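You operate a simulated robot arm through the tools that you are given. There is no shell and no other tool. Be economical: measure what you need, move in short steps, check, and stop when the job is done.

The job below is to be done with a simulated two-armed robot. You get a single attempt, and the scene is never put back.

JOB
Dust the yellow guard panel and carry it with both hands to the plywood skid.
Fine: Use the purple cloth and put it back. Blue foam pad on the panel, yellow bolt bag on the pad. Pinch, break and dent nothing. Set down upright: yellow bolt bag. What is to be rubbed or washed off counts as gone when no trace of it is left.
Where things are to end (x, y in the base frame): yellow guard panel within 80 mm of [580, -950].

Only the result counts: the job must be done as asked and must still hold three seconds after the hand-in. Knocking over, shifting, dropping, spilling or breaking anything else fails it. Flat cloth is picked up by pressing the open fingertips on it (5 to 10 N) and closing them slowly along it; thin cloth reads only 2 to 8 mm in the jaws.

ROBOT AND FRAMES
Two 7-joint arms with two-finger parallel grippers on one trunk, on a base that drives. Base frame: it is fixed to the floor where the robot stands at the start and does not move with it; the origin is under the middle of the robot, x ahead of it, y to its left, z up; the surface under the hand at the start is at about z = 850. Units: mm, degrees, N and s.
The left shoulder is at the start at [50, 209, 1196], the right one opposite. With the tool pointing down near the work surface each hand reaches from about 240 to 900 mm from the robot's upright axis, wherever it stands, measured 20 degrees to its own side. Places, roughly: blue foam pad top [500, -500, 900]; plywood skid top [600, -1000, 900]; yellow guard panel top [600, 400, 900]. Payload 4.4 kg a hand.
The TCP of each hand is the grasp point between the finger pads, 23 mm short of the fingertips. In the tool frame z runs along the fingers and y along their closing line. The gripper opens to 94 mm. The fingers are 38 mm wide and 10 mm thick; the gripper's body (54 by 96 mm) begins 39 mm behind the TCP.
Orientation is that of the tool frame in the base frame, as [roll, pitch, yaw] about the fixed x, y, z axes, in that order (R = Rz(yaw) Ry(pitch) Rx(roll)). With the fingers straight down and closing along the base's y, the tool's x points along the base's -x, its y along +y and its z along -z.

CONTROLS
- The arms move only by the tool move_arm. It takes "left_series", "right_series" or both (then of equal length, played together; a hand with none holds still); each is a list of rows, each a list of 7 numbers: the shift along the tool's x, y, z in cm, then the turn, a rotation vector about the tool's x, y, z in degrees, then the gripper command, from -1 (fully open) to 1 (shut), values between in proportion. In form: [[x, y, z, ax, ay, az, grip], ...]. A call has 1 to 12 rows; each row is the pose to reach, as a shift and turn from the pose commanded when the call began, along the tool's axes at that moment. Rows are played at 5 a second. More than 50 mm and 8.6 degrees between two rows, or a gripper value outside its range, and nothing of the call is played. A pose out of reach is approached as far as the arm can. The call stops where the force on the tool passes 40 N (or 10 N more than at its start, if that is more) or the arm is blocked; 0.2 s more then pass. Each finger travels about 108 mm/s and halts on what it meets, pressing with about 24 N; the grip force reading is that of the motor and also rises with nothing between the fingers. The clock runs only during rows and for 0.2 s after the last one: add rows that repeat a pose to give the fingers time. It gives the time, the measured TCP pose, the force on the tool (base axes), the opening and the grip force at its end, in the units of the frame above (readings bear some noise), with the torque about the TCP (base axes, N m) and any sound that the robot's microphone picked up, and new pictures: "views" is both (left out), scene, wrist or none (wrist: the cameras of the hands that moved).
- Cameras (640 x 400 px; columns grow to the right, rows downward): "scene" is now at [154.9, -22.9, 1367.9]; the picture's right is [-0.24, -0.97, 0.00], its down [-0.55, 0.14, -0.82] and it looks along [0.80, -0.20, -0.57] (base axes); focal length 214 px, centre (320, 200). "left" rides on the left gripper at [86, -16, -74] in its tool frame; the picture's right is [0.18, 0.98, 0.00], its down [-0.58, 0.11, -0.81] and it looks along [-0.79, 0.15, 0.59] (tool axes); focal length 243 px, centre (320, 200). "right" rides on the right gripper at [86, 16, -74] in its tool frame; the picture's right is [-0.18, 0.98, 0.00], its down [-0.58, -0.11, -0.81] and it looks along [-0.79, -0.15, 0.59] (tool axes); focal length 243 px, centre (320, 200). There is no depth. A picture from a camera that has moved, and an enlarged one, comes with that camera's place and axes in the base frame and with its lens.
- slide_trunk(by): slides the trunk up (or, below 0, down) by that many mm; the arms and the scene camera ride with it, the base frame stays. It gives what a move gives, with no picture.
- steer(legs): drives the robot by 1 to 6 legs, each [ahead, left, turn to the left] in mm, mm and degrees, along the robot's own axes; the way and the turn of a leg run together, so that a leg with both is an arc; at most 1500 mm and 180 degrees a leg. The arms and the cameras ride along, it lands a little off, and it stops where it bumps. It gives what a move gives, and a new picture of the scene camera.
- aim_head(pan, tilt): turns the head with the scene camera to pan (to the left, within 80 degrees either way) and tilt (down, from -29 to 69), counted from straight ahead of the robot. It gives what a move gives, and a new picture of the scene camera.
- zoom(camera, box): a new picture of the part [left, top, right, bottom] of that camera's present view, enlarged. The clock stands still meanwhile.
- sign_off(): hands the job in; it is judged then, once.

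Go step by step. Nothing tells you exact positions but the pictures and the camera data: compare them with the known pose of the tool, close in by small moves and look again before you grip or let go. The budget is 120 turns and 260 pictures, counting those below and the enlarged ones. Unless the task says otherwise, let go and move clear before handing in, and close with one line.

The tools are called after "Emit:" by a JSON object that holds its "name" and its "arguments". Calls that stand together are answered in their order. move_arm: Moves the arms, as the interface text tells. Its arguments: {"type":"object","properties":{"left_series":{"type":"array","items":{"type":"array","items":{"type":"number"}}},"right_series":{"type":"array","items":{"type":"array","items":{"type":"number"}}},"views":{"type":"string","enum":["both","scene","wrist","none"]}},"required":[]} The other tools are called the same way: slide_trunk (by) slides the trunk up or down; steer (legs) drives the base; aim_head (pan, tilt) turns the head that bears the scene camera; zoom (camera, box) takes an enlarged picture of a part of a camera's view; sign_off () hands the job in.

At the start:

```text
t: 0.0
left_eef_pos: [481.5, 171.5, 1232.4]
left_orientation: [-179.9, 0.0, 179.9]
left_wrist_force: [-0.1, 0.1, 0.2]
left_moment: [-0.02, -0.01, 0.0]
left_gripper_width: 94.0
left_gripper_force: 0.1
right_eef_pos: [397.4, -170.1, 1158.9]
right_orientation: [179.9, 0.0, 180.0]
right_wrist_force: [-0.7, -0.2, -0.5]
right_moment: [0.03, 0.02, 0.01]
right_gripper_width: 94.0
right_gripper_force: 0.1
trunk travel left (down, up): [-275.0, 288.0]
robot x, y, heading: [-0.3, 0.4, -0.2]
head pan, tilt: [-14.0, 34.8]
```

scene: 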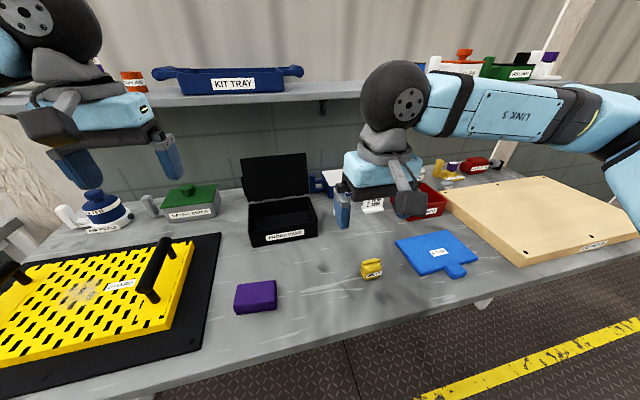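
right: 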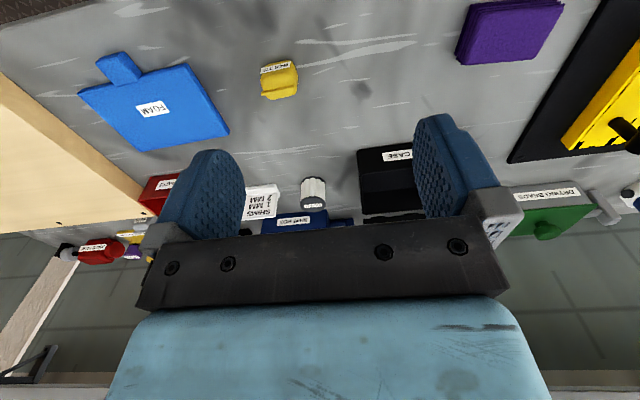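
left: 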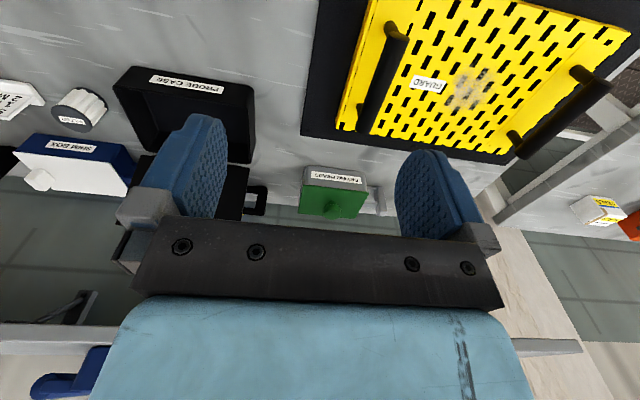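

The purple cloth is near (488, 59), the panel near (550, 420) with a dust spot, the bag near (488, -250) and the foam near (500, -470). I'll look more closely before moving.

Emit:
{"name": "aim_head", "arguments": {"pan": 35, "tilt": 45}}

Emit:
{"name": "zoom", "arguments": {"camera": "left", "box": [300, 0, 640, 200]}}

Emit:
{"name": "zoom", "arguments": {"camera": "right", "box": [60, 0, 600, 200]}}

```text
t: 1.2
left_eef_pos: [482.0, 170.4, 1232.5]
left_orientation: [180.0, 0.0, 180.0]
left_wrist_force: [0.1, 0.0, 0.0]
left_moment: [0.03, 0.0, 0.01]
left_gripper_width: 94.0
left_gripper_force: 0.1
right_eef_pos: [397.1, -171.0, 1159.6]
right_orientation: [180.0, 0.1, -179.9]
right_wrist_force: [-0.8, -0.1, -0.3]
right_moment: [0.0, 0.0, 0.0]
right_gripper_width: 93.9
right_gripper_force: 0.0
trunk travel left (down, up): [-275.0, 288.0]
robot x, y, heading: [2.0, -0.5, -0.0]
head pan, tilt: [35.0, 45.0]
camera scene: at [136.1, 45.1, 1352.8], right [0.57, -0.82, 0.0], down [-0.58, -0.41, -0.71], along [0.58, 0.41, -0.71], focal length 214 px, centre (320, 200)
```

scene: 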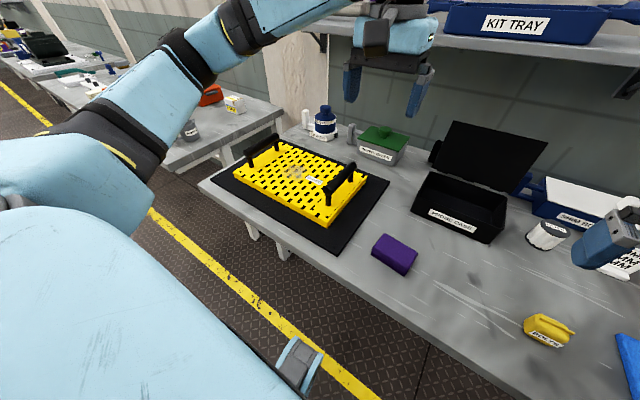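

```text
1.88 times, centred on (470, 100) of left
camera zoom: at [395.3, 154.6, 1306.0], right [-0.18, 0.98, 0.0], down [0.58, 0.11, 0.81], along [0.79, 0.15, -0.59], focal length 457 px, centre (38, 388)
```

zoom: 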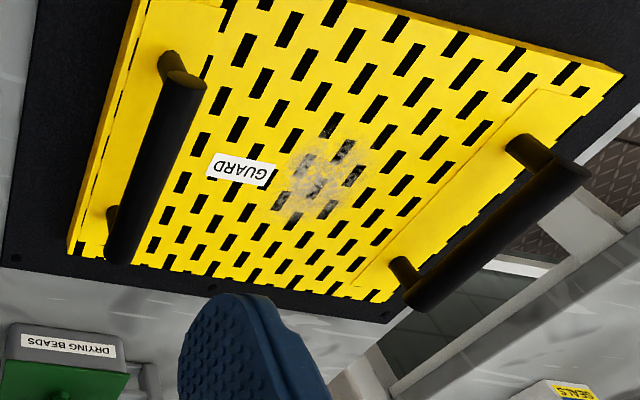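

```text
1.19 times, centred on (330, 100) of right
camera zoom: at [309.7, -153.8, 1234.1], right [0.18, 0.98, 0.0], down [0.58, -0.11, 0.81], along [0.79, -0.15, -0.59], focal length 288 px, centre (308, 318)
```

zoom: 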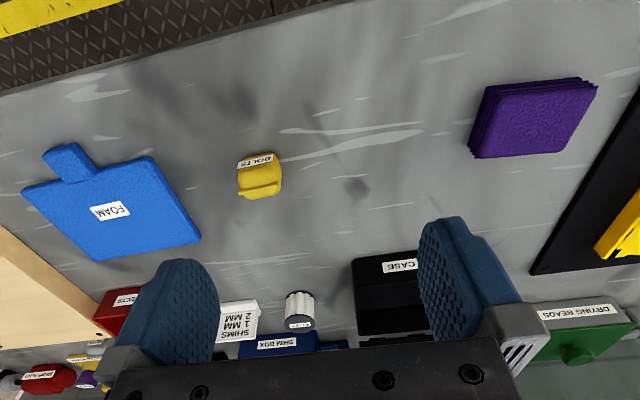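

The cloth is a folded stack of about 110 × 68 mm with its long side along y. I'll bring the left hand over it, turned so that it closes across the short side.

Emit:
{"name": "move_arm", "arguments": {"left_series": [[0, -1, 2, 0, 0, -8, -1], [0, -2, 4, 0, 0, -16, -1], [0, -3, 6, 0, 0, -24, -1], [0, -4, 8, 0, 0, -32, -1], [0, -5, 10, 0, 0, -40, -1], [0, -6, 12, 0, 0, -48, -1], [0, -7, 14, 0, 0, -56, -1], [0, -8, 16, 0, 0, -64, -1], [0, -9, 18, 0, 0, -72, -1], [0, -10, 20, 0, 0, -80, -1], [0, -10.5, 23, 0, 0, -84, -1], [0, -10.5, 23, 0, 0, -84, -1]]}}

Emit:
{"name": "aim_head", "arguments": {"pan": 10, "tilt": 50}}

```text
t: 3.8
left_eef_pos: [481.8, 66.4, 1002.7]
left_orientation: [180.0, 0.0, -95.9]
left_wrist_force: [0.5, 0.2, -0.1]
left_moment: [-0.03, 0.01, -0.01]
left_gripper_width: 94.3
left_gripper_force: 0.0
right_eef_pos: [397.5, -171.5, 1159.0]
right_orientation: [179.9, 0.0, -179.9]
right_wrist_force: [0.1, 0.1, 0.0]
right_moment: [-0.01, 0.0, 0.04]
right_gripper_width: 94.4
right_gripper_force: 0.0
trunk travel left (down, up): [-275.0, 288.0]
robot x, y, heading: [-0.1, -2.0, -0.2]
head pan, tilt: [35.0, 45.0]
camera scene: at [135.7, 44.9, 1352.9], right [0.57, -0.82, 0.0], down [-0.58, -0.41, -0.71], along [0.58, 0.41, -0.71], focal length 214 px, centre (320, 200)
camera left: at [488.6, -22.8, 1076.1], right [-1.0, -0.08, 0.0], down [-0.05, 0.59, 0.81], along [-0.07, 0.8, -0.59], focal length 243 px, centre (320, 200)
```

scene: 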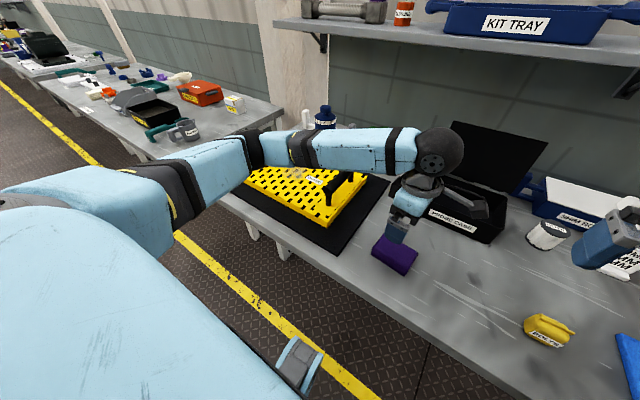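
left: 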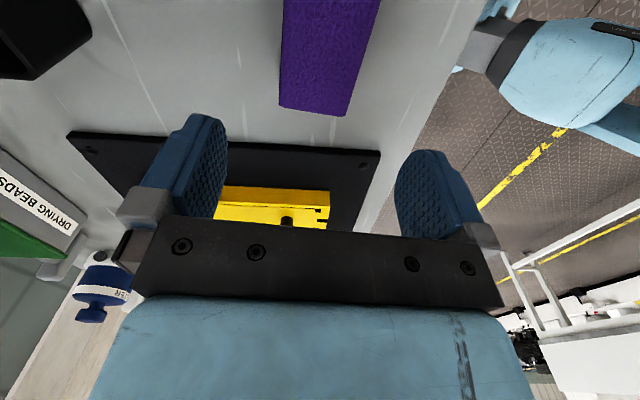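

```text
t: 4.7
left_eef_pos: [481.3, 65.6, 1002.7]
left_orientation: [-179.9, 0.0, -96.1]
left_wrist_force: [0.4, -0.2, 0.0]
left_moment: [0.01, -0.01, 0.01]
left_gripper_width: 93.7
left_gripper_force: 0.1
right_eef_pos: [396.6, -170.5, 1159.1]
right_orientation: [-179.9, 0.0, -180.0]
right_wrist_force: [0.6, -0.3, 0.2]
right_moment: [-0.02, 0.04, -0.02]
right_gripper_width: 94.0
right_gripper_force: 0.1
trunk travel left (down, up): [-275.0, 288.0]
robot x, y, heading: [0.4, 0.3, 0.1]
head pan, tilt: [10.0, 50.0]
camera scene: at [145.2, 11.9, 1345.9], right [0.17, -0.98, 0.0], down [-0.75, -0.13, -0.64], along [0.63, 0.11, -0.77], focal length 214 px, centre (320, 200)
```

scene: 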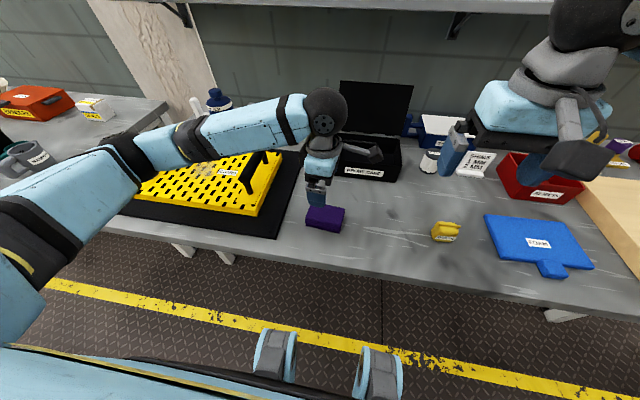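

The cloth is centred near (479, 63), with the hand right above it. I'll go down partway and check its height.

Emit:
{"name": "move_arm", "arguments": {"left_series": [[0, -0.2, 4, 0, 0, 0, -1], [0, -0.2, 7, 0, 0, 0, -1], [0, -0.2, 10, 0, 0, 0, -1]]}}

Emit:
{"name": "zoom", "arguments": {"camera": "scene", "box": [260, 150, 420, 250]}}

```text
t: 5.5
left_eef_pos: [483.5, 67.4, 901.7]
left_orientation: [179.9, -0.1, -96.0]
left_wrist_force: [0.1, 0.5, -0.5]
left_moment: [-0.01, 0.01, -0.01]
left_gripper_width: 94.3
left_gripper_force: 0.0
right_eef_pos: [398.1, -170.8, 1159.6]
right_orientation: [180.0, -0.1, -180.0]
right_wrist_force: [-0.1, -0.6, -0.5]
right_moment: [-0.01, 0.01, -0.02]
right_gripper_width: 94.1
right_gripper_force: 0.0
trunk travel left (down, up): [-275.0, 288.0]
robot x, y, heading: [1.3, 5.5, 0.0]
head pan, tilt: [10.0, 50.0]
camera scene: at [145.6, 12.3, 1345.9], right [0.17, -0.98, 0.0], down [-0.75, -0.13, -0.64], along [0.63, 0.11, -0.77], focal length 214 px, centre (320, 200)
camera left: at [490.6, -21.5, 975.9], right [-1.0, -0.08, 0.0], down [-0.05, 0.59, 0.81], along [-0.07, 0.8, -0.59], focal length 243 px, centre (320, 200)
```

scene: 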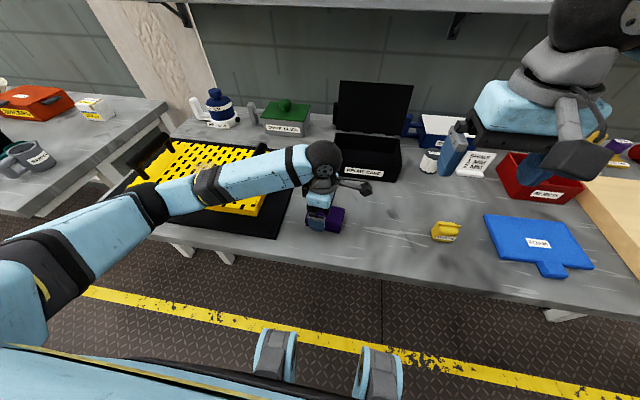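
left: 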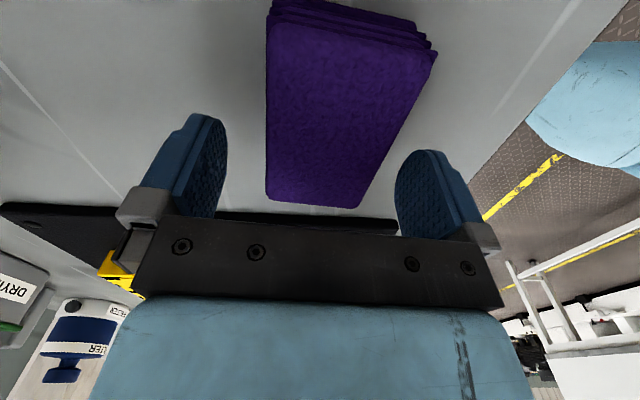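

```text
4.00 times, centred on (340, 200) of scene
camera zoom: at [145.6, 12.3, 1345.9], right [0.17, -0.98, 0.0], down [-0.75, -0.13, -0.64], along [0.63, 0.11, -0.77], focal length 858 px, centre (240, 200)
```

zoom: 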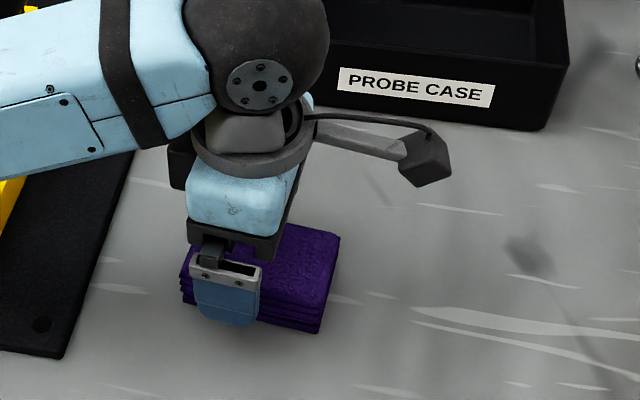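

The cloth is a four-layer stack about 30 mm high. I'll centre the hand, go down until the fingertips are about 8 mm above the table, and close slowly.

Emit:
{"name": "move_arm", "arguments": {"left_series": [[0.9, 0.3, 0, 0, 0, 0, -1], [0.9, 0.3, 1.1, 0, 0, 0, -1], [0.9, 0.3, 2.1, 0, 0, 0, -1], [0.9, 0.3, 2.1, 0, 0, 0, -0.6], [0.9, 0.3, 2.1, 0, 0, 0, -0.3], [0.9, 0.3, 2.1, 0, 0, 0, 0], [0.9, 0.3, 2.1, 0, 0, 0, 0.3], [0.9, 0.3, 2.1, 0, 0, 0, 0.6], [0.9, 0.3, 2.1, 0, 0, 0, 1], [0.9, 0.3, 2.1, 0, 0, 0, 1]]}}

Emit:
{"name": "zoom", "arguments": {"camera": "scene", "box": [260, 150, 420, 250]}}

```text
t: 7.7
left_eef_pos: [480.8, 57.5, 881.0]
left_orientation: [179.9, 0.1, -95.9]
left_wrist_force: [-1.2, -0.1, 0.5]
left_moment: [-0.02, 0.04, -0.02]
left_gripper_width: 59.5
left_gripper_force: 24.5
right_eef_pos: [398.1, -169.7, 1159.4]
right_orientation: [-179.9, 0.1, -180.0]
right_wrist_force: [0.3, 0.6, 0.0]
right_moment: [-0.02, 0.0, -0.02]
right_gripper_width: 94.0
right_gripper_force: 0.2
trunk travel left (down, up): [-275.0, 288.0]
robot x, y, heading: [-2.3, 1.9, 0.1]
head pan, tilt: [10.0, 50.0]
camera scene: at [145.3, 11.9, 1345.9], right [0.17, -0.98, 0.0], down [-0.75, -0.13, -0.64], along [0.63, 0.11, -0.77], focal length 214 px, centre (320, 200)
camera left: at [486.8, -30.1, 955.1], right [-1.0, -0.08, 0.0], down [-0.05, 0.59, 0.81], along [-0.07, 0.8, -0.59], focal length 243 px, centre (320, 200)
```

scene: 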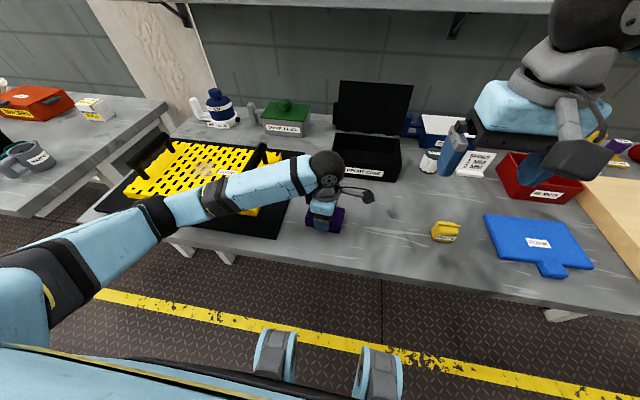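
left: 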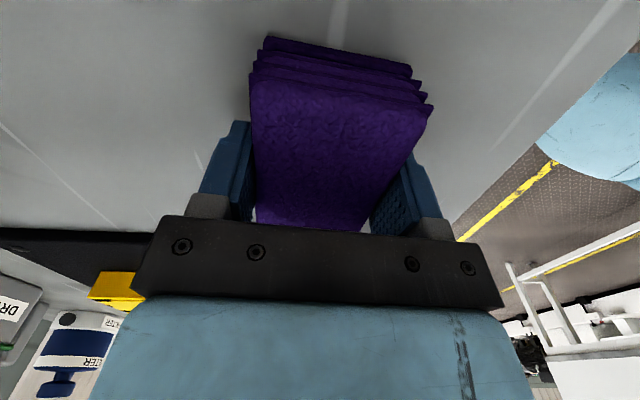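

```text
4.00 times, centred on (340, 200) of scene
camera zoom: at [145.3, 11.9, 1345.9], right [0.17, -0.98, 0.0], down [-0.75, -0.13, -0.64], along [0.63, 0.11, -0.77], focal length 858 px, centre (240, 200)
```

zoom: 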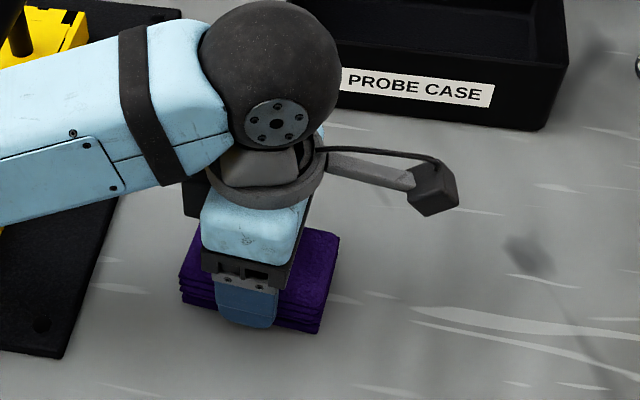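

Gripped at 59.5 mm; its place is TCP (480.8, 57.5, 881). I'll lift it and check the hold.

Emit:
{"name": "move_arm", "arguments": {"left_series": [[0, 0, -1, 0, 0, 0, 1], [0, 0, -5, 0, 0, 0, 1], [0, 0, -9, 0, 0, 0, 1], [0, 0, -13, 0, 0, 0, 1], [0, 0, -17, 0, 0, 0, 1], [-4, -0.5, -17, 0, 0, 0, 1], [-8, -1, -17, 0, 0, 0, 1], [-12, -1.3, -17, 0, 0, 0, 1], [-16, -1.8, -17, 0, 0, 0, 1], [-20, -2.2, -17, 0, 0, 0, 1], [-24, -2.6, -17, 0, 0, 0, 1], [-28, -3, -17, 0, 0, 0, 1]]}}

Emit:
{"name": "aim_head", "arguments": {"pan": 35, "tilt": 45}}

```text
t: 10.3
left_eef_pos: [539.7, 333.4, 1050.5]
left_orientation: [-179.9, -0.1, -96.0]
left_wrist_force: [-0.4, -0.3, -0.3]
left_moment: [-0.01, 0.0, 0.0]
left_gripper_width: 59.3
left_gripper_force: 23.4
right_eef_pos: [397.3, -169.2, 1158.6]
right_orientation: [-180.0, 0.0, -179.9]
right_wrist_force: [0.1, -0.2, -0.4]
right_moment: [0.01, -0.01, 0.01]
right_gripper_width: 94.1
right_gripper_force: 0.0
trunk travel left (down, up): [-275.0, 288.0]
robot x, y, heading: [2.5, 0.6, -0.1]
head pan, tilt: [10.0, 50.0]
camera scene: at [145.1, 12.8, 1345.9], right [0.17, -0.98, 0.0], down [-0.75, -0.13, -0.64], along [0.63, 0.11, -0.77], focal length 214 px, centre (320, 200)
camera left: at [546.3, 245.6, 1123.5], right [-1.0, -0.08, 0.0], down [-0.05, 0.59, 0.81], along [-0.07, 0.8, -0.59], focal length 243 px, centre (320, 200)
```

scene: 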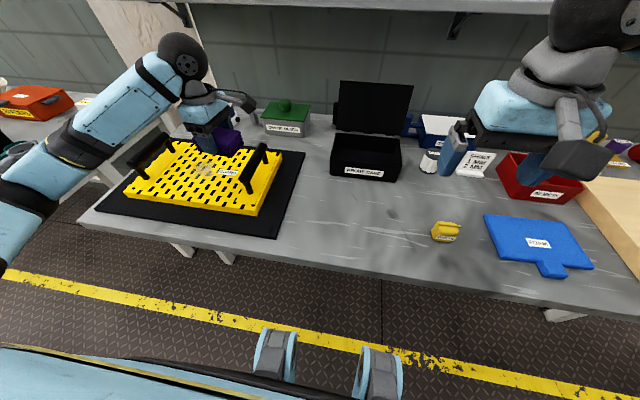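
left: 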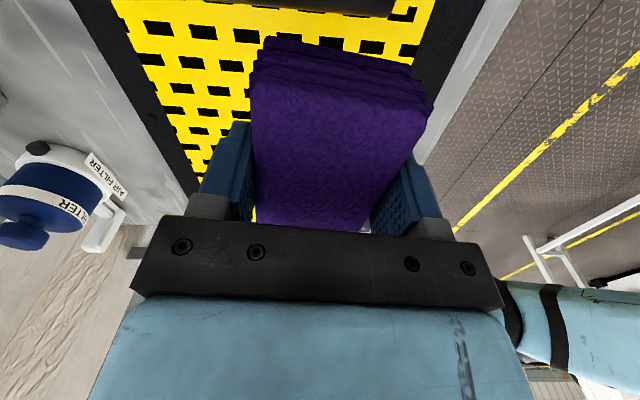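

```text
t: 11.2
left_eef_pos: [539.3, 333.0, 1049.4]
left_orientation: [-179.9, 0.0, -95.9]
left_wrist_force: [0.5, -0.7, -0.1]
left_moment: [0.02, -0.01, 0.01]
left_gripper_width: 59.0
left_gripper_force: 23.7
right_eef_pos: [396.7, -170.8, 1159.0]
right_orientation: [-179.9, 0.0, 179.9]
right_wrist_force: [0.2, -0.3, 0.1]
right_moment: [-0.02, 0.0, 0.03]
right_gripper_width: 93.9
right_gripper_force: 0.0
trunk travel left (down, up): [-275.0, 288.0]
robot x, y, heading: [0.4, 1.9, -0.0]
head pan, tilt: [35.0, 45.0]
camera scene: at [136.1, 45.2, 1352.8], right [0.57, -0.82, 0.0], down [-0.58, -0.41, -0.71], along [0.58, 0.41, -0.71], focal length 214 px, centre (320, 200)
```

scene: 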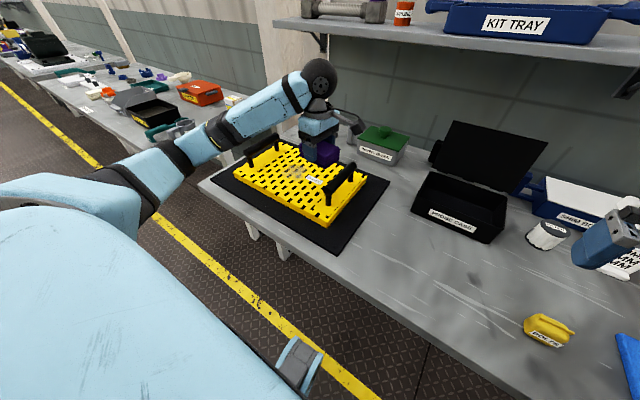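

The cloth holds. I'll zoom in to measure the dust spot and the panel.

Emit:
{"name": "zoom", "arguments": {"camera": "scene", "box": [200, 120, 400, 245]}}

```text
3.20 times, centred on (300, 182) of scene
camera zoom: at [136.1, 45.2, 1352.8], right [0.57, -0.82, 0.0], down [-0.58, -0.41, -0.71], along [0.58, 0.41, -0.71], focal length 686 px, centre (384, 256)
```

zoom: 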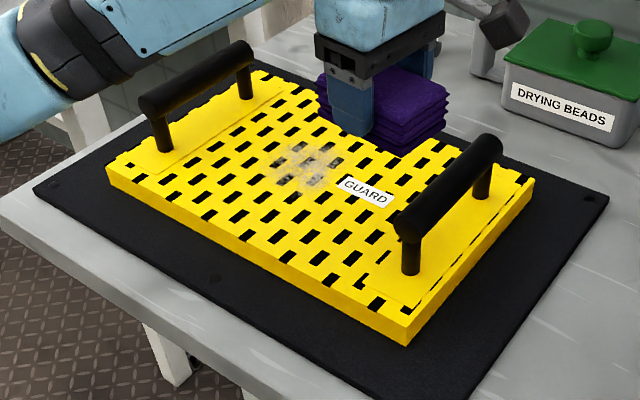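

The dust is about (567, 455) with the panel surface near z 900. I'll bring the cloth above it.

Emit:
{"name": "move_arm", "arguments": {"left_series": [[-4.5, -0.5, 0, 0, 0, 0, 1], [-9, -1, 0, 0, 0, 0, 1], [-12.4, -1.46, 0, 0, 0, 0, 1], [-12.4, -1.46, 4, 0, 0, 0, 1], [-12.4, -1.46, 8, 0, 0, 0, 1], [-12.4, -1.46, 9, 0, 0, 0, 1]]}}

Emit:
{"name": "zoom", "arguments": {"camera": "scene", "box": [200, 120, 400, 245]}}

```text
t: 12.6
left_eef_pos: [566.9, 454.1, 960.3]
left_orientation: [179.9, 0.0, -95.9]
left_wrist_force: [1.1, -0.3, -0.4]
left_moment: [-0.02, -0.02, -0.01]
left_gripper_width: 59.5
left_gripper_force: 23.8
right_eef_pos: [397.6, -171.3, 1159.0]
right_orientation: [179.9, 0.0, -180.0]
right_wrist_force: [0.6, 0.1, 0.4]
right_moment: [-0.04, 0.03, -0.01]
right_gripper_width: 94.0
right_gripper_force: 0.1
trunk travel left (down, up): [-275.0, 288.0]
robot x, y, heading: [1.1, 1.9, 0.3]
head pan, tilt: [35.0, 45.0]
camera scene: at [136.1, 45.0, 1352.8], right [0.57, -0.82, 0.0], down [-0.58, -0.41, -0.71], along [0.58, 0.41, -0.71], focal length 214 px, centre (320, 200)
camera left: at [574.4, 366.5, 1033.5], right [-1.0, -0.08, 0.0], down [-0.05, 0.59, 0.81], along [-0.07, 0.8, -0.59], focal length 243 px, centre (320, 200)
```

scene: 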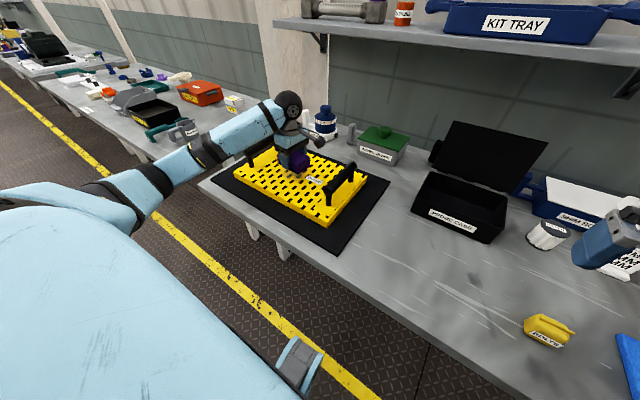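
left: 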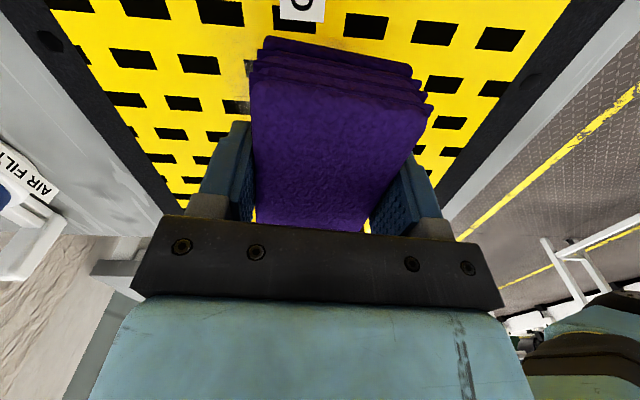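

```text
3.20 times, centred on (300, 182) of scene
camera zoom: at [136.1, 45.0, 1352.8], right [0.57, -0.82, 0.0], down [-0.58, -0.41, -0.71], along [0.58, 0.41, -0.71], focal length 686 px, centre (384, 256)
```

zoom: 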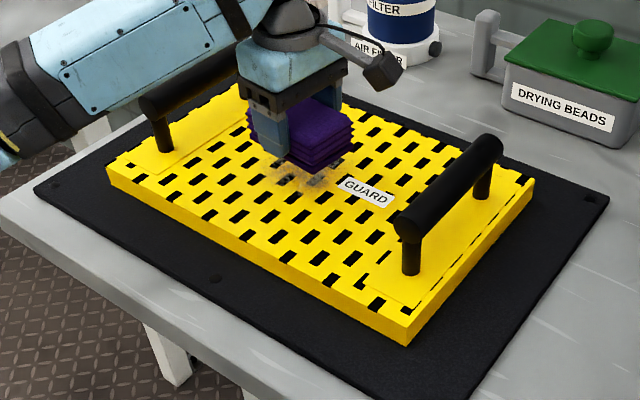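

The cloth is about 25 mm above the dust. I'll go down in small steps and watch the force.

Emit:
{"name": "move_arm", "arguments": {"left_series": [[0, 0, 1, 0, 0, 0, 1], [0, 0, 2, 0, 0, 0, 1], [0, 0, 2.6, 0, 0, 0, 1]], "views": "none"}}

Emit:
{"name": "move_arm", "arguments": {"left_series": [[0, 0, 0.3, 0, 0, 0, 1], [0, 0, 0.6, 0, 0, 0, 1]], "views": "none"}}

```text
t: 13.3
left_eef_pos: [567.2, 454.5, 933.8]
left_orientation: [-180.0, 0.0, -96.0]
left_wrist_force: [0.5, -0.4, -0.5]
left_moment: [0.01, 0.0, -0.01]
left_gripper_width: 59.6
left_gripper_force: 24.1
right_eef_pos: [396.8, -170.3, 1159.4]
right_orientation: [-180.0, 0.1, -180.0]
right_wrist_force: [-1.2, 0.3, 0.6]
right_moment: [-0.03, 0.03, -0.01]
right_gripper_width: 94.1
right_gripper_force: 0.1
trunk travel left (down, up): [-275.0, 288.0]
robot x, y, heading: [-3.5, -0.5, -0.0]
head pan, tilt: [35.0, 45.0]
```

```text
t: 13.9
left_eef_pos: [567.5, 454.7, 929.7]
left_orientation: [-179.9, -0.1, -95.8]
left_wrist_force: [1.2, 0.6, -0.5]
left_moment: [-0.01, 0.01, -0.01]
left_gripper_width: 59.5
left_gripper_force: 23.6
right_eef_pos: [398.1, -170.6, 1158.6]
right_orientation: [-180.0, 0.0, -180.0]
right_wrist_force: [-0.1, 0.0, -0.1]
right_moment: [-0.02, 0.0, 0.04]
right_gripper_width: 94.1
right_gripper_force: 0.0
trunk travel left (down, up): [-275.0, 288.0]
robot x, y, heading: [-0.5, -3.2, 0.1]
head pan, tilt: [35.0, 45.0]
```

No contact yet at 929.7; I'll go on in small steps.

Emit:
{"name": "move_arm", "arguments": {"left_series": [[0, 0, 0.3, 0, 0, 0, 1], [0, 0, 0.6, 0, 0, 0, 1]], "views": "wrist"}}

Emit:
{"name": "zoom", "arguments": {"camera": "scene", "box": [240, 130, 340, 192]}}

```text
t: 14.6
left_eef_pos: [566.7, 455.1, 923.1]
left_orientation: [180.0, 0.0, -96.0]
left_wrist_force: [-0.9, 1.3, -0.2]
left_moment: [-0.01, 0.02, -0.05]
left_gripper_width: 59.3
left_gripper_force: 23.9
right_eef_pos: [397.5, -171.4, 1160.1]
right_orientation: [-180.0, 0.0, -180.0]
right_wrist_force: [-0.1, -0.4, -0.2]
right_moment: [-0.02, -0.02, 0.0]
right_gripper_width: 93.8
right_gripper_force: 0.1
trunk travel left (down, up): [-275.0, 288.0]
robot x, y, heading: [-1.4, 2.9, -0.1]
head pan, tilt: [35.0, 45.0]
camera left: at [573.3, 366.7, 997.3], right [-1.0, -0.08, 0.0], down [-0.05, 0.59, 0.81], along [-0.07, 0.8, -0.59], focal length 243 px, centre (320, 200)
```

left: 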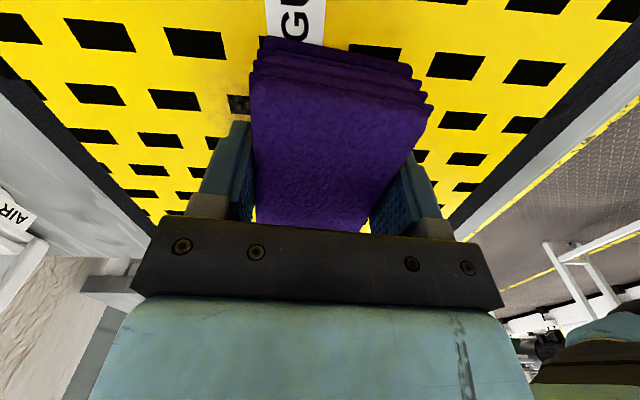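

```text
6.40 times, centred on (290, 161) of scene
camera zoom: at [136.1, 45.2, 1352.8], right [0.57, -0.82, 0.0], down [-0.58, -0.41, -0.71], along [0.58, 0.41, -0.71], focal length 1373 px, centre (512, 450)
```

zoom: 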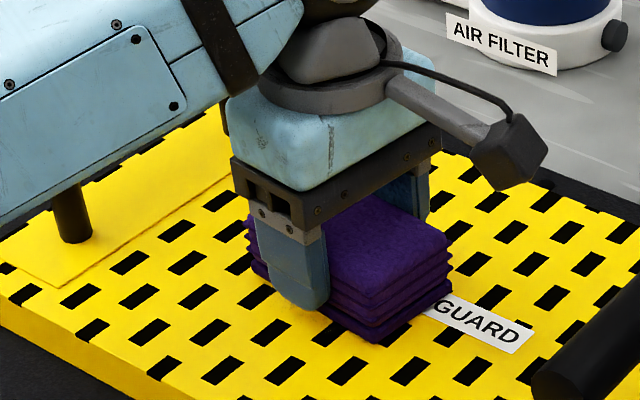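

Nearly in contact, and the forearm is well clear of the handle. I'll go down a little more.

Emit:
{"name": "move_arm", "arguments": {"left_series": [[0, 0, 0.3, 0, 0, 0, 1], [0, 0, 0.5, 0, 0, 0, 1]], "views": "none"}}

Emit:
{"name": "move_arm", "arguments": {"left_series": [[0, 0, 0.2, 0, 0, 0, 1], [0, 0, 0.4, 0, 0, 0, 1]], "views": "none"}}

```text
t: 15.2
left_eef_pos: [565.2, 454.4, 920.7]
left_orientation: [-179.8, 0.1, -95.9]
left_wrist_force: [1.9, 3.6, 15.5]
left_moment: [-0.08, 0.41, -0.07]
left_gripper_width: 59.3
left_gripper_force: 24.2
right_eef_pos: [396.8, -171.1, 1159.9]
right_orientation: [179.9, 0.1, -180.0]
right_wrist_force: [0.4, -1.0, 0.4]
right_moment: [0.06, 0.02, -0.01]
right_gripper_width: 93.7
right_gripper_force: 0.2
trunk travel left (down, up): [-275.0, 288.0]
robot x, y, heading: [-1.3, 3.7, -0.0]
head pan, tilt: [35.0, 45.0]
```

```text
t: 15.8
left_eef_pos: [565.8, 453.4, 919.1]
left_orientation: [-179.7, 0.0, -95.9]
left_wrist_force: [7.8, 7.2, 32.8]
left_moment: [0.09, -0.06, 0.01]
left_gripper_width: 59.5
left_gripper_force: 24.0
right_eef_pos: [395.4, -171.8, 1160.5]
right_orientation: [179.9, 0.0, 179.9]
right_wrist_force: [0.4, 0.1, -0.1]
right_moment: [0.01, -0.01, -0.01]
right_gripper_width: 94.3
right_gripper_force: 0.1
trunk travel left (down, up): [-275.0, 288.0]
robot x, y, heading: [-2.4, 0.1, -0.1]
head pan, tilt: [35.0, 45.0]
```

Contact, but at 33 N it's too hard. I'll back off to about 10 N and rub back and forth.

Emit:
{"name": "move_arm", "arguments": {"left_series": [[0, 0, -0.5, 0, 0, 0, 1], [0, 3, -0.5, 0, 0, 0, 1], [0, 0, -0.5, 0, 0, 0, 1], [0, -3, -0.5, 0, 0, 0, 1], [0, -5, -0.5, 0, 0, 0, 1], [0, -2, -0.5, 0, 0, 0, 1], [0, 2, -0.5, 0, 0, 0, 1], [0, 5, -0.5, 0, 0, 0, 1], [3, 5, -0.5, 0, 0, 0, 1], [3, 1, -0.5, 0, 0, 0, 1], [3, -3, -0.5, 0, 0, 0, 1], [3, -5, -0.5, 0, 0, 0, 1]], "views": "none"}}

Emit:
{"name": "move_arm", "arguments": {"left_series": [[-3, 0, 0, 0, 0, 0, 1], [-6, 0, 0, 0, 0, 0, 1], [-6, 4, 0, 0, 0, 0, 1], [-6, 8, 0, 0, 0, 0, 1], [-6, 10, 0, 0, 0, 0, 1], [-4, 7, 0, 0, 0, 0, 1], [-2, 4, 0, 0, 0, 0, 1], [0, 1, 0, 0, 0, 0, 1], [-3, 3, 0, 0, 0, 0, 1], [-5, 6, 0, 0, 0, 0, 1], [-2, 5, 0, 0, 0, 0, 1], [-3, 5, 0, 0, 0, 0, 1]], "views": "none"}}

```text
t: 18.4
left_eef_pos: [613.5, 419.1, 921.2]
left_orientation: [180.0, -0.1, -95.9]
left_wrist_force: [-0.3, 0.0, -1.1]
left_moment: [-0.01, 0.0, 0.04]
left_gripper_width: 59.5
left_gripper_force: 23.6
right_eef_pos: [398.3, -170.1, 1158.9]
right_orientation: [180.0, 0.0, -179.9]
right_wrist_force: [-0.1, 0.5, -0.4]
right_moment: [-0.03, 0.02, 0.01]
right_gripper_width: 94.0
right_gripper_force: 0.1
trunk travel left (down, up): [-275.0, 288.0]
robot x, y, heading: [1.2, 4.2, -0.1]
head pan, tilt: [35.0, 45.0]
```

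```text
t: 20.9
left_eef_pos: [566.4, 454.3, 919.2]
left_orientation: [179.9, -0.1, -96.0]
left_wrist_force: [-0.3, 0.0, -0.3]
left_moment: [0.0, 0.0, 0.03]
left_gripper_width: 59.4
left_gripper_force: 24.0
right_eef_pos: [396.4, -169.2, 1159.9]
right_orientation: [-180.0, 0.0, -180.0]
right_wrist_force: [-0.7, -0.2, -0.4]
right_moment: [-0.02, 0.0, 0.03]
right_gripper_width: 94.1
right_gripper_force: 0.1
trunk travel left (down, up): [-275.0, 288.0]
robot x, y, heading: [1.7, -0.7, -0.2]
head pan, tilt: [35.0, 45.0]
```

Contact was lost at this height. I'll press a little deeper and check.

Emit:
{"name": "move_arm", "arguments": {"left_series": [[0, 0, 0.2, 0, 0, 0, 1], [0, 0, 0.3, 0, 0, 0, 1]], "views": "none"}}

Emit:
{"name": "zoom", "arguments": {"camera": "scene", "box": [240, 130, 340, 192]}}

```text
t: 21.6
left_eef_pos: [566.8, 453.5, 918.5]
left_orientation: [-179.7, 0.0, -96.0]
left_wrist_force: [4.2, 0.5, 13.9]
left_moment: [0.01, 0.27, 0.0]
left_gripper_width: 59.7
left_gripper_force: 24.1
right_eef_pos: [397.0, -172.2, 1159.5]
right_orientation: [179.9, 0.0, -180.0]
right_wrist_force: [-1.2, 1.1, 0.3]
right_moment: [0.02, -0.05, -0.02]
right_gripper_width: 94.1
right_gripper_force: 0.0
trunk travel left (down, up): [-275.0, 288.0]
robot x, y, heading: [0.6, -0.7, 0.1]
head pan, tilt: [35.0, 45.0]
```

```text
6.40 times, centred on (290, 161) of scene
camera zoom: at [135.3, 44.1, 1353.2], right [0.57, -0.82, 0.0], down [-0.58, -0.4, -0.71], along [0.58, 0.41, -0.71], focal length 1373 px, centre (512, 450)
```

zoom: 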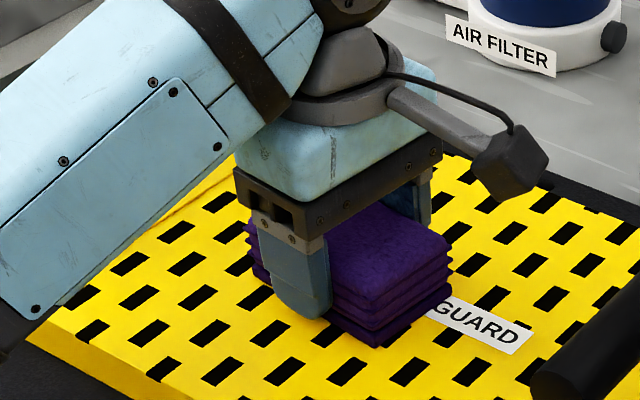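

About 14 N now; I'll rub over the spot at this height.

Emit:
{"name": "move_arm", "arguments": {"left_series": [[0, 3, 0, 0, 0, 0, 1], [0, 5, 0, 0, 0, 0, 1], [0, 2, 0, 0, 0, 0, 1], [0, -2, 0, 0, 0, 0, 1], [0, -5, 0, 0, 0, 0, 1], [2.5, -5, 0, 0, 0, 0, 1], [2.5, -1, 0, 0, 0, 0, 1], [2.5, 3, 0, 0, 0, 0, 1], [2.5, 5, 0, 0, 0, 0, 1], [-1, 4, 0, 0, 0, 0, 1], [-1, 0, 0, 0, 0, 0, 1], [0, 0, 0, 0, 0, 0, 1]], "views": "none"}}

Emit:
{"name": "move_arm", "arguments": {"left_series": [[-3, 0, 0, 0, 0, 0, 1], [-3, 4, 0, 0, 0, 0, 1], [-3, 0, 0, 0, 0, 0, 1], [-3, -5, 0, 0, 0, 0, 1], [0, -3, 0, 0, 0, 0, 1], [4, -3, 0, 0, 0, 0, 1], [0, -3, 0, 0, 0, 0, 1], [0, 0, 0, 0, 0, 0, 1], [4, 0, 0, 0, 0, 0, 1], [4, 3, 0, 0, 0, 0, 1], [0, 3, 0, 0, 0, 0, 1], [0, 0, 0, 0, 0, 0, 1]], "views": "none"}}

Emit:
{"name": "move_arm", "arguments": {"left_series": [[0, 0, -2, 0, 0, 0, 1], [0, 0, -6, 0, 0, 0, 1], [0, 0, -10, 0, 0, 0, 1], [0, 0, -13, 0, 0, 0, 1], [4, 0, -13, 0, 0, 0, 1], [8, 0, -13, 0, 0, 0, 1], [12, 0, -13, 0, 0, 0, 1]], "views": "wrist"}}

Emit:
{"name": "zoom", "arguments": {"camera": "scene", "box": [200, 120, 400, 245]}}

```text
t: 24.1
left_eef_pos: [564.9, 454.3, 916.8]
left_orientation: [-179.8, 0.0, -95.8]
left_wrist_force: [1.1, 12.2, 23.6]
left_moment: [0.38, 0.12, 0.01]
left_gripper_width: 59.4
left_gripper_force: 24.4
right_eef_pos: [395.7, -170.5, 1160.0]
right_orientation: [-180.0, 0.0, -180.0]
right_wrist_force: [0.8, -0.3, 0.1]
right_moment: [-0.01, 0.0, -0.01]
right_gripper_width: 94.1
right_gripper_force: 0.1
trunk travel left (down, up): [-275.0, 288.0]
robot x, y, heading: [1.3, -0.5, 0.3]
head pan, tilt: [35.0, 45.0]
```

```text
t: 26.8
left_eef_pos: [564.9, 452.8, 918.5]
left_orientation: [-180.0, 0.2, -95.9]
left_wrist_force: [-8.0, 3.4, 26.3]
left_moment: [-0.36, 0.24, -0.19]
left_gripper_width: 59.4
left_gripper_force: 24.0
right_eef_pos: [394.6, -171.7, 1158.9]
right_orientation: [179.9, 0.1, -179.9]
right_wrist_force: [-0.2, 0.6, 0.0]
right_moment: [0.01, -0.01, -0.01]
right_gripper_width: 94.1
right_gripper_force: 0.0
trunk travel left (down, up): [-275.0, 288.0]
robot x, y, heading: [-0.9, 0.0, 0.1]
head pan, tilt: [35.0, 45.0]
```

```text
t: 28.4
left_eef_pos: [553.5, 335.6, 1045.9]
left_orientation: [179.9, 0.1, -95.9]
left_wrist_force: [0.6, -0.5, -0.6]
left_moment: [-0.01, 0.0, 0.04]
left_gripper_width: 59.3
left_gripper_force: 23.9
right_eef_pos: [398.2, -170.7, 1158.0]
right_orientation: [179.9, 0.0, -180.0]
right_wrist_force: [0.4, -0.2, -0.1]
right_moment: [-0.01, -0.01, 0.02]
right_gripper_width: 94.1
right_gripper_force: 0.0
trunk travel left (down, up): [-275.0, 288.0]
robot x, y, heading: [4.4, -1.2, 0.0]
head pan, tilt: [35.0, 45.0]
camera left: at [560.6, 247.9, 1120.0], right [-1.0, -0.08, 0.0], down [-0.05, 0.59, 0.81], along [-0.07, 0.8, -0.59], focal length 243 px, centre (320, 200)
```

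left: 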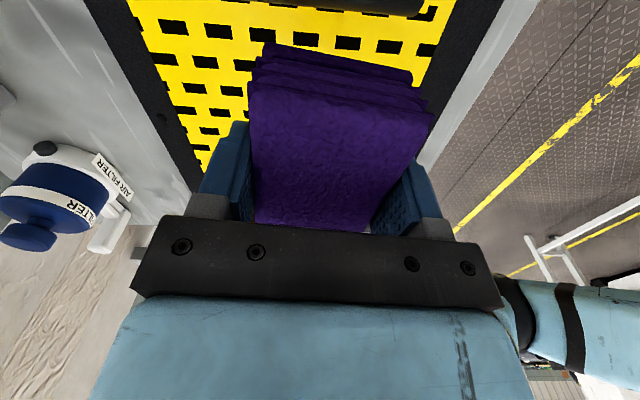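

```text
3.20 times, centred on (300, 182) of scene
camera zoom: at [136.5, 44.1, 1352.8], right [0.57, -0.82, 0.0], down [-0.58, -0.4, -0.71], along [0.58, 0.41, -0.71], focal length 686 px, centre (384, 256)
```

zoom: 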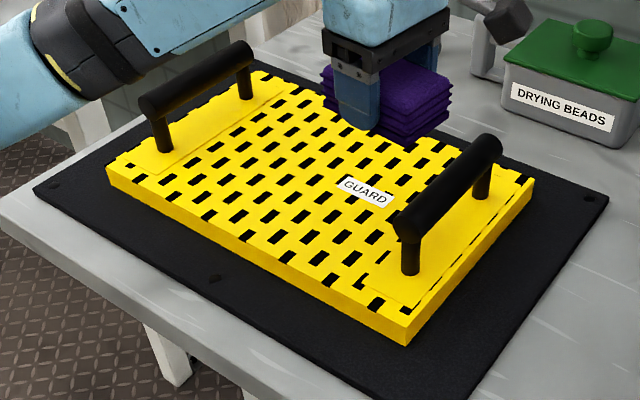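

The spot looks clean; a closer look before I put the cloth back.

Emit:
{"name": "zoom", "arguments": {"camera": "scene", "box": [255, 145, 325, 189]}}

```text
9.09 times, centred on (290, 167) of scene
camera zoom: at [136.5, 44.1, 1352.8], right [0.57, -0.82, 0.0], down [-0.58, -0.4, -0.71], along [0.58, 0.41, -0.71], focal length 1950 px, centre (593, 500)
```

zoom: 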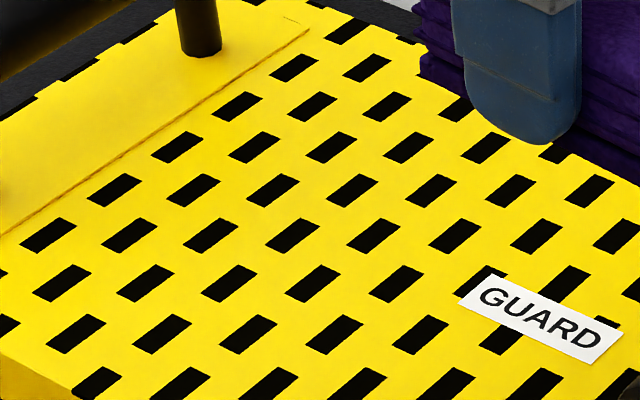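

The panel is clean. I'll carry the cloth back to where it lay.

Emit:
{"name": "move_arm", "arguments": {"left_series": [[4.5, 0.6, 0, 0, 0, 0, 1], [9, 1.2, 0, 0, 0, 0, 1], [13.5, 2, 0, 0, 0, 0, 1], [18, 2.7, 0, 0, 0, 0, 1], [22.5, 3.4, 0, 0, 0, 0, 1], [28.4, 4.3, 0, 0, 0, 0, 1], [28.4, 4.3, 4.5, 0, 0, 0, 1], [28.4, 4.3, 9, 0, 0, 0, 1], [28.4, 4.3, 13, 0, 0, 0, 1], [28.4, 4.3, 15.5, 0, 0, 0, 1], [28.4, 4.3, 16.2, 0, 0, 0, 1]], "views": "wrist"}}

```text
refused: row 6 steps farther than a row can; nothing moved
```

Emit:
{"name": "move_arm", "arguments": {"left_series": [[4.7, 0.6, 0, 0, 0, 0, 1], [9.4, 1.2, 0, 0, 0, 0, 1], [14.1, 2, 0, 0, 0, 0, 1], [18.8, 2.7, 0, 0, 0, 0, 1], [23.6, 3.4, 0, 0, 0, 0, 1], [28.4, 4.3, 0, 0, 0, 0, 1], [28.4, 4.3, 4.5, 0, 0, 0, 1], [28.4, 4.3, 9, 0, 0, 0, 1], [28.4, 4.3, 13, 0, 0, 0, 1], [28.4, 4.3, 15.5, 0, 0, 0, 1], [28.4, 4.3, 16.2, 0, 0, 0, 1]], "views": "wrist"}}

```text
t: 30.8
left_eef_pos: [482.5, 56.5, 882.8]
left_orientation: [180.0, 0.0, -96.0]
left_wrist_force: [-0.7, 0.8, -1.0]
left_moment: [-0.01, 0.02, -0.01]
left_gripper_width: 59.5
left_gripper_force: 23.9
right_eef_pos: [397.6, -170.6, 1159.3]
right_orientation: [-180.0, 0.0, -180.0]
right_wrist_force: [0.6, 0.9, 0.0]
right_moment: [-0.01, -0.01, 0.01]
right_gripper_width: 93.9
right_gripper_force: 0.0
trunk travel left (down, up): [-275.0, 288.0]
robot x, y, heading: [3.9, 1.7, 0.1]
head pan, tilt: [35.0, 45.0]
camera left: at [489.0, -31.1, 957.6], right [-1.0, -0.08, 0.0], down [-0.05, 0.59, 0.81], along [-0.07, 0.8, -0.59], focal length 243 px, centre (320, 200)
```

left: 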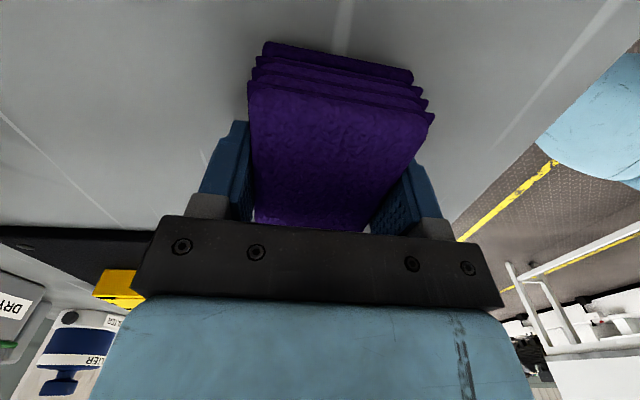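

Just above the table; I'll lower to a touch.

Emit:
{"name": "move_arm", "arguments": {"left_series": [[0, 0.1, 0.2, 0, 0, 0, 1], [0, 0.1, 0.4, 0, 0, 0, 1]], "views": "none"}}

```text
t: 31.4
left_eef_pos: [480.0, 56.7, 879.8]
left_orientation: [-180.0, 0.0, -96.0]
left_wrist_force: [0.6, 0.1, -0.7]
left_moment: [0.03, 0.03, -0.02]
left_gripper_width: 59.3
left_gripper_force: 24.0
right_eef_pos: [397.8, -170.7, 1159.2]
right_orientation: [180.0, -0.1, 179.9]
right_wrist_force: [0.5, 0.0, 0.1]
right_moment: [-0.01, 0.0, 0.01]
right_gripper_width: 94.0
right_gripper_force: 0.1
trunk travel left (down, up): [-275.0, 288.0]
robot x, y, heading: [-0.4, -2.6, 0.0]
head pan, tilt: [35.0, 45.0]
```

Emit:
{"name": "move_arm", "arguments": {"left_series": [[0, 0, 0.2, 0, 0, 0, 1], [0, 0, 0.3, 0, 0, 0, 1]], "views": "none"}}

```text
t: 31.9
left_eef_pos: [481.1, 56.8, 878.5]
left_orientation: [-180.0, 0.0, -95.8]
left_wrist_force: [0.9, -0.2, 5.7]
left_moment: [0.26, -0.21, -0.01]
left_gripper_width: 59.3
left_gripper_force: 24.1
right_eef_pos: [396.1, -171.2, 1159.2]
right_orientation: [-180.0, 0.0, 180.0]
right_wrist_force: [0.0, -0.2, 0.2]
right_moment: [0.0, 0.01, 0.01]
right_gripper_width: 93.7
right_gripper_force: 0.2
trunk travel left (down, up): [-275.0, 288.0]
robot x, y, heading: [0.7, 0.2, -0.1]
head pan, tilt: [35.0, 45.0]
```

The cloth is touching the table. I'll let go, lift, and turn the wrist back.

Emit:
{"name": "move_arm", "arguments": {"left_series": [[0, 0, 0, 0, 0, 0, 0.2], [0, 0, 0, 0, 0, 0, -0.5], [0, 0, 0, 0, 0, 0, -1], [0, 0, 0, 0, 0, 0, -1], [0, 0, 0, 0, 0, 0, -1], [0, 0, -2, 0, 0, 0, -1], [0, 0, -6, 0, 0, 0, -1], [0, 0, -10, 0, 0, 0, -1], [0, 0, -15, 0, 0, 0, -1], [0, 0, -20, 0, 0, 0, -1], [0, 0, -25, 0, 0, 0, -1]], "views": "scene"}}

Emit:
{"name": "move_arm", "arguments": {"left_series": [[0, 0, 0, 0, 0, 8, -1], [0, 0, 0, 0, 0, 16, -1], [0, 0, 0, 0, 0, 24, -1], [0, 0, 0, 0, 0, 32, -1], [0, 0, 0, 0, 0, 40, -1], [0, 0, 0, 0, 0, 48, -1], [0, 0, 0, 0, 0, 56, -1], [0, 0, 0, 0, 0, 64, -1], [0, 0, 0, 0, 0, 72, -1], [0, 0, 0, 0, 0, 80, -1], [0, 0, 0, 0, 0, 84, -1], [0, 0, 0, 0, 0, 84, -1]], "views": "wrist"}}

```text
t: 34.4
left_eef_pos: [479.5, 56.1, 1129.0]
left_orientation: [-180.0, 0.0, -95.9]
left_wrist_force: [-0.4, 0.3, 0.1]
left_moment: [0.01, -0.01, -0.01]
left_gripper_width: 94.0
left_gripper_force: 0.0
right_eef_pos: [396.2, -171.1, 1159.2]
right_orientation: [180.0, 0.1, 179.9]
right_wrist_force: [0.6, 0.4, -0.6]
right_moment: [0.02, 0.01, 0.05]
right_gripper_width: 94.0
right_gripper_force: 0.1
trunk travel left (down, up): [-275.0, 288.0]
robot x, y, heading: [-0.1, 3.5, 0.5]
head pan, tilt: [35.0, 45.0]
camera scene: at [134.9, 44.6, 1352.9], right [0.57, -0.82, 0.0], down [-0.58, -0.41, -0.71], along [0.58, 0.41, -0.71], focal length 214 px, centre (320, 200)
```

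scene: 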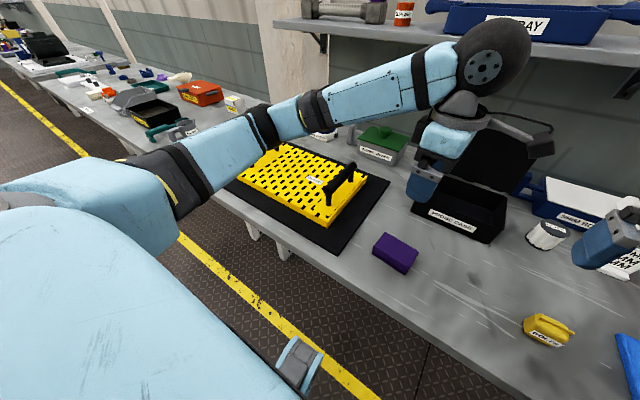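

```text
t: 37.0
left_eef_pos: [481.0, 56.2, 1127.9]
left_orientation: [180.0, 0.1, -179.9]
left_wrist_force: [-0.1, -0.2, 0.5]
left_moment: [0.0, -0.05, 0.01]
left_gripper_width: 93.9
left_gripper_force: 0.0
right_eef_pos: [398.0, -170.1, 1158.8]
right_orientation: [-180.0, 0.0, -179.9]
right_wrist_force: [-0.7, -0.5, 0.1]
right_moment: [-0.03, -0.01, -0.02]
right_gripper_width: 94.0
right_gripper_force: 0.0
trunk travel left (down, up): [-275.0, 288.0]
robot x, y, heading: [-0.6, -4.2, 0.2]
head pan, tilt: [35.0, 45.0]
camera left: at [394.7, 40.5, 1201.5], right [-0.18, 0.98, 0.0], down [0.58, 0.11, 0.81], along [0.79, 0.15, -0.59], focal length 243 px, centre (320, 200)
```

left: 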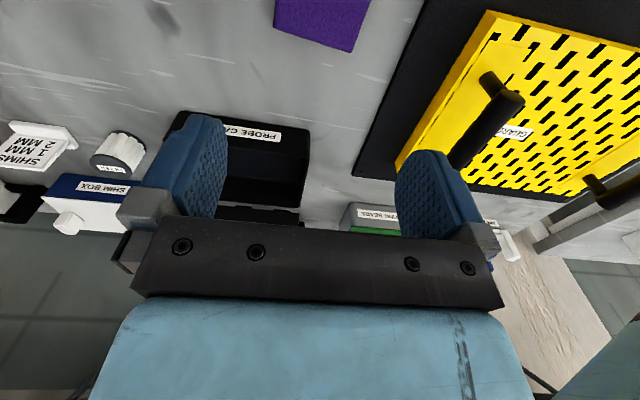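

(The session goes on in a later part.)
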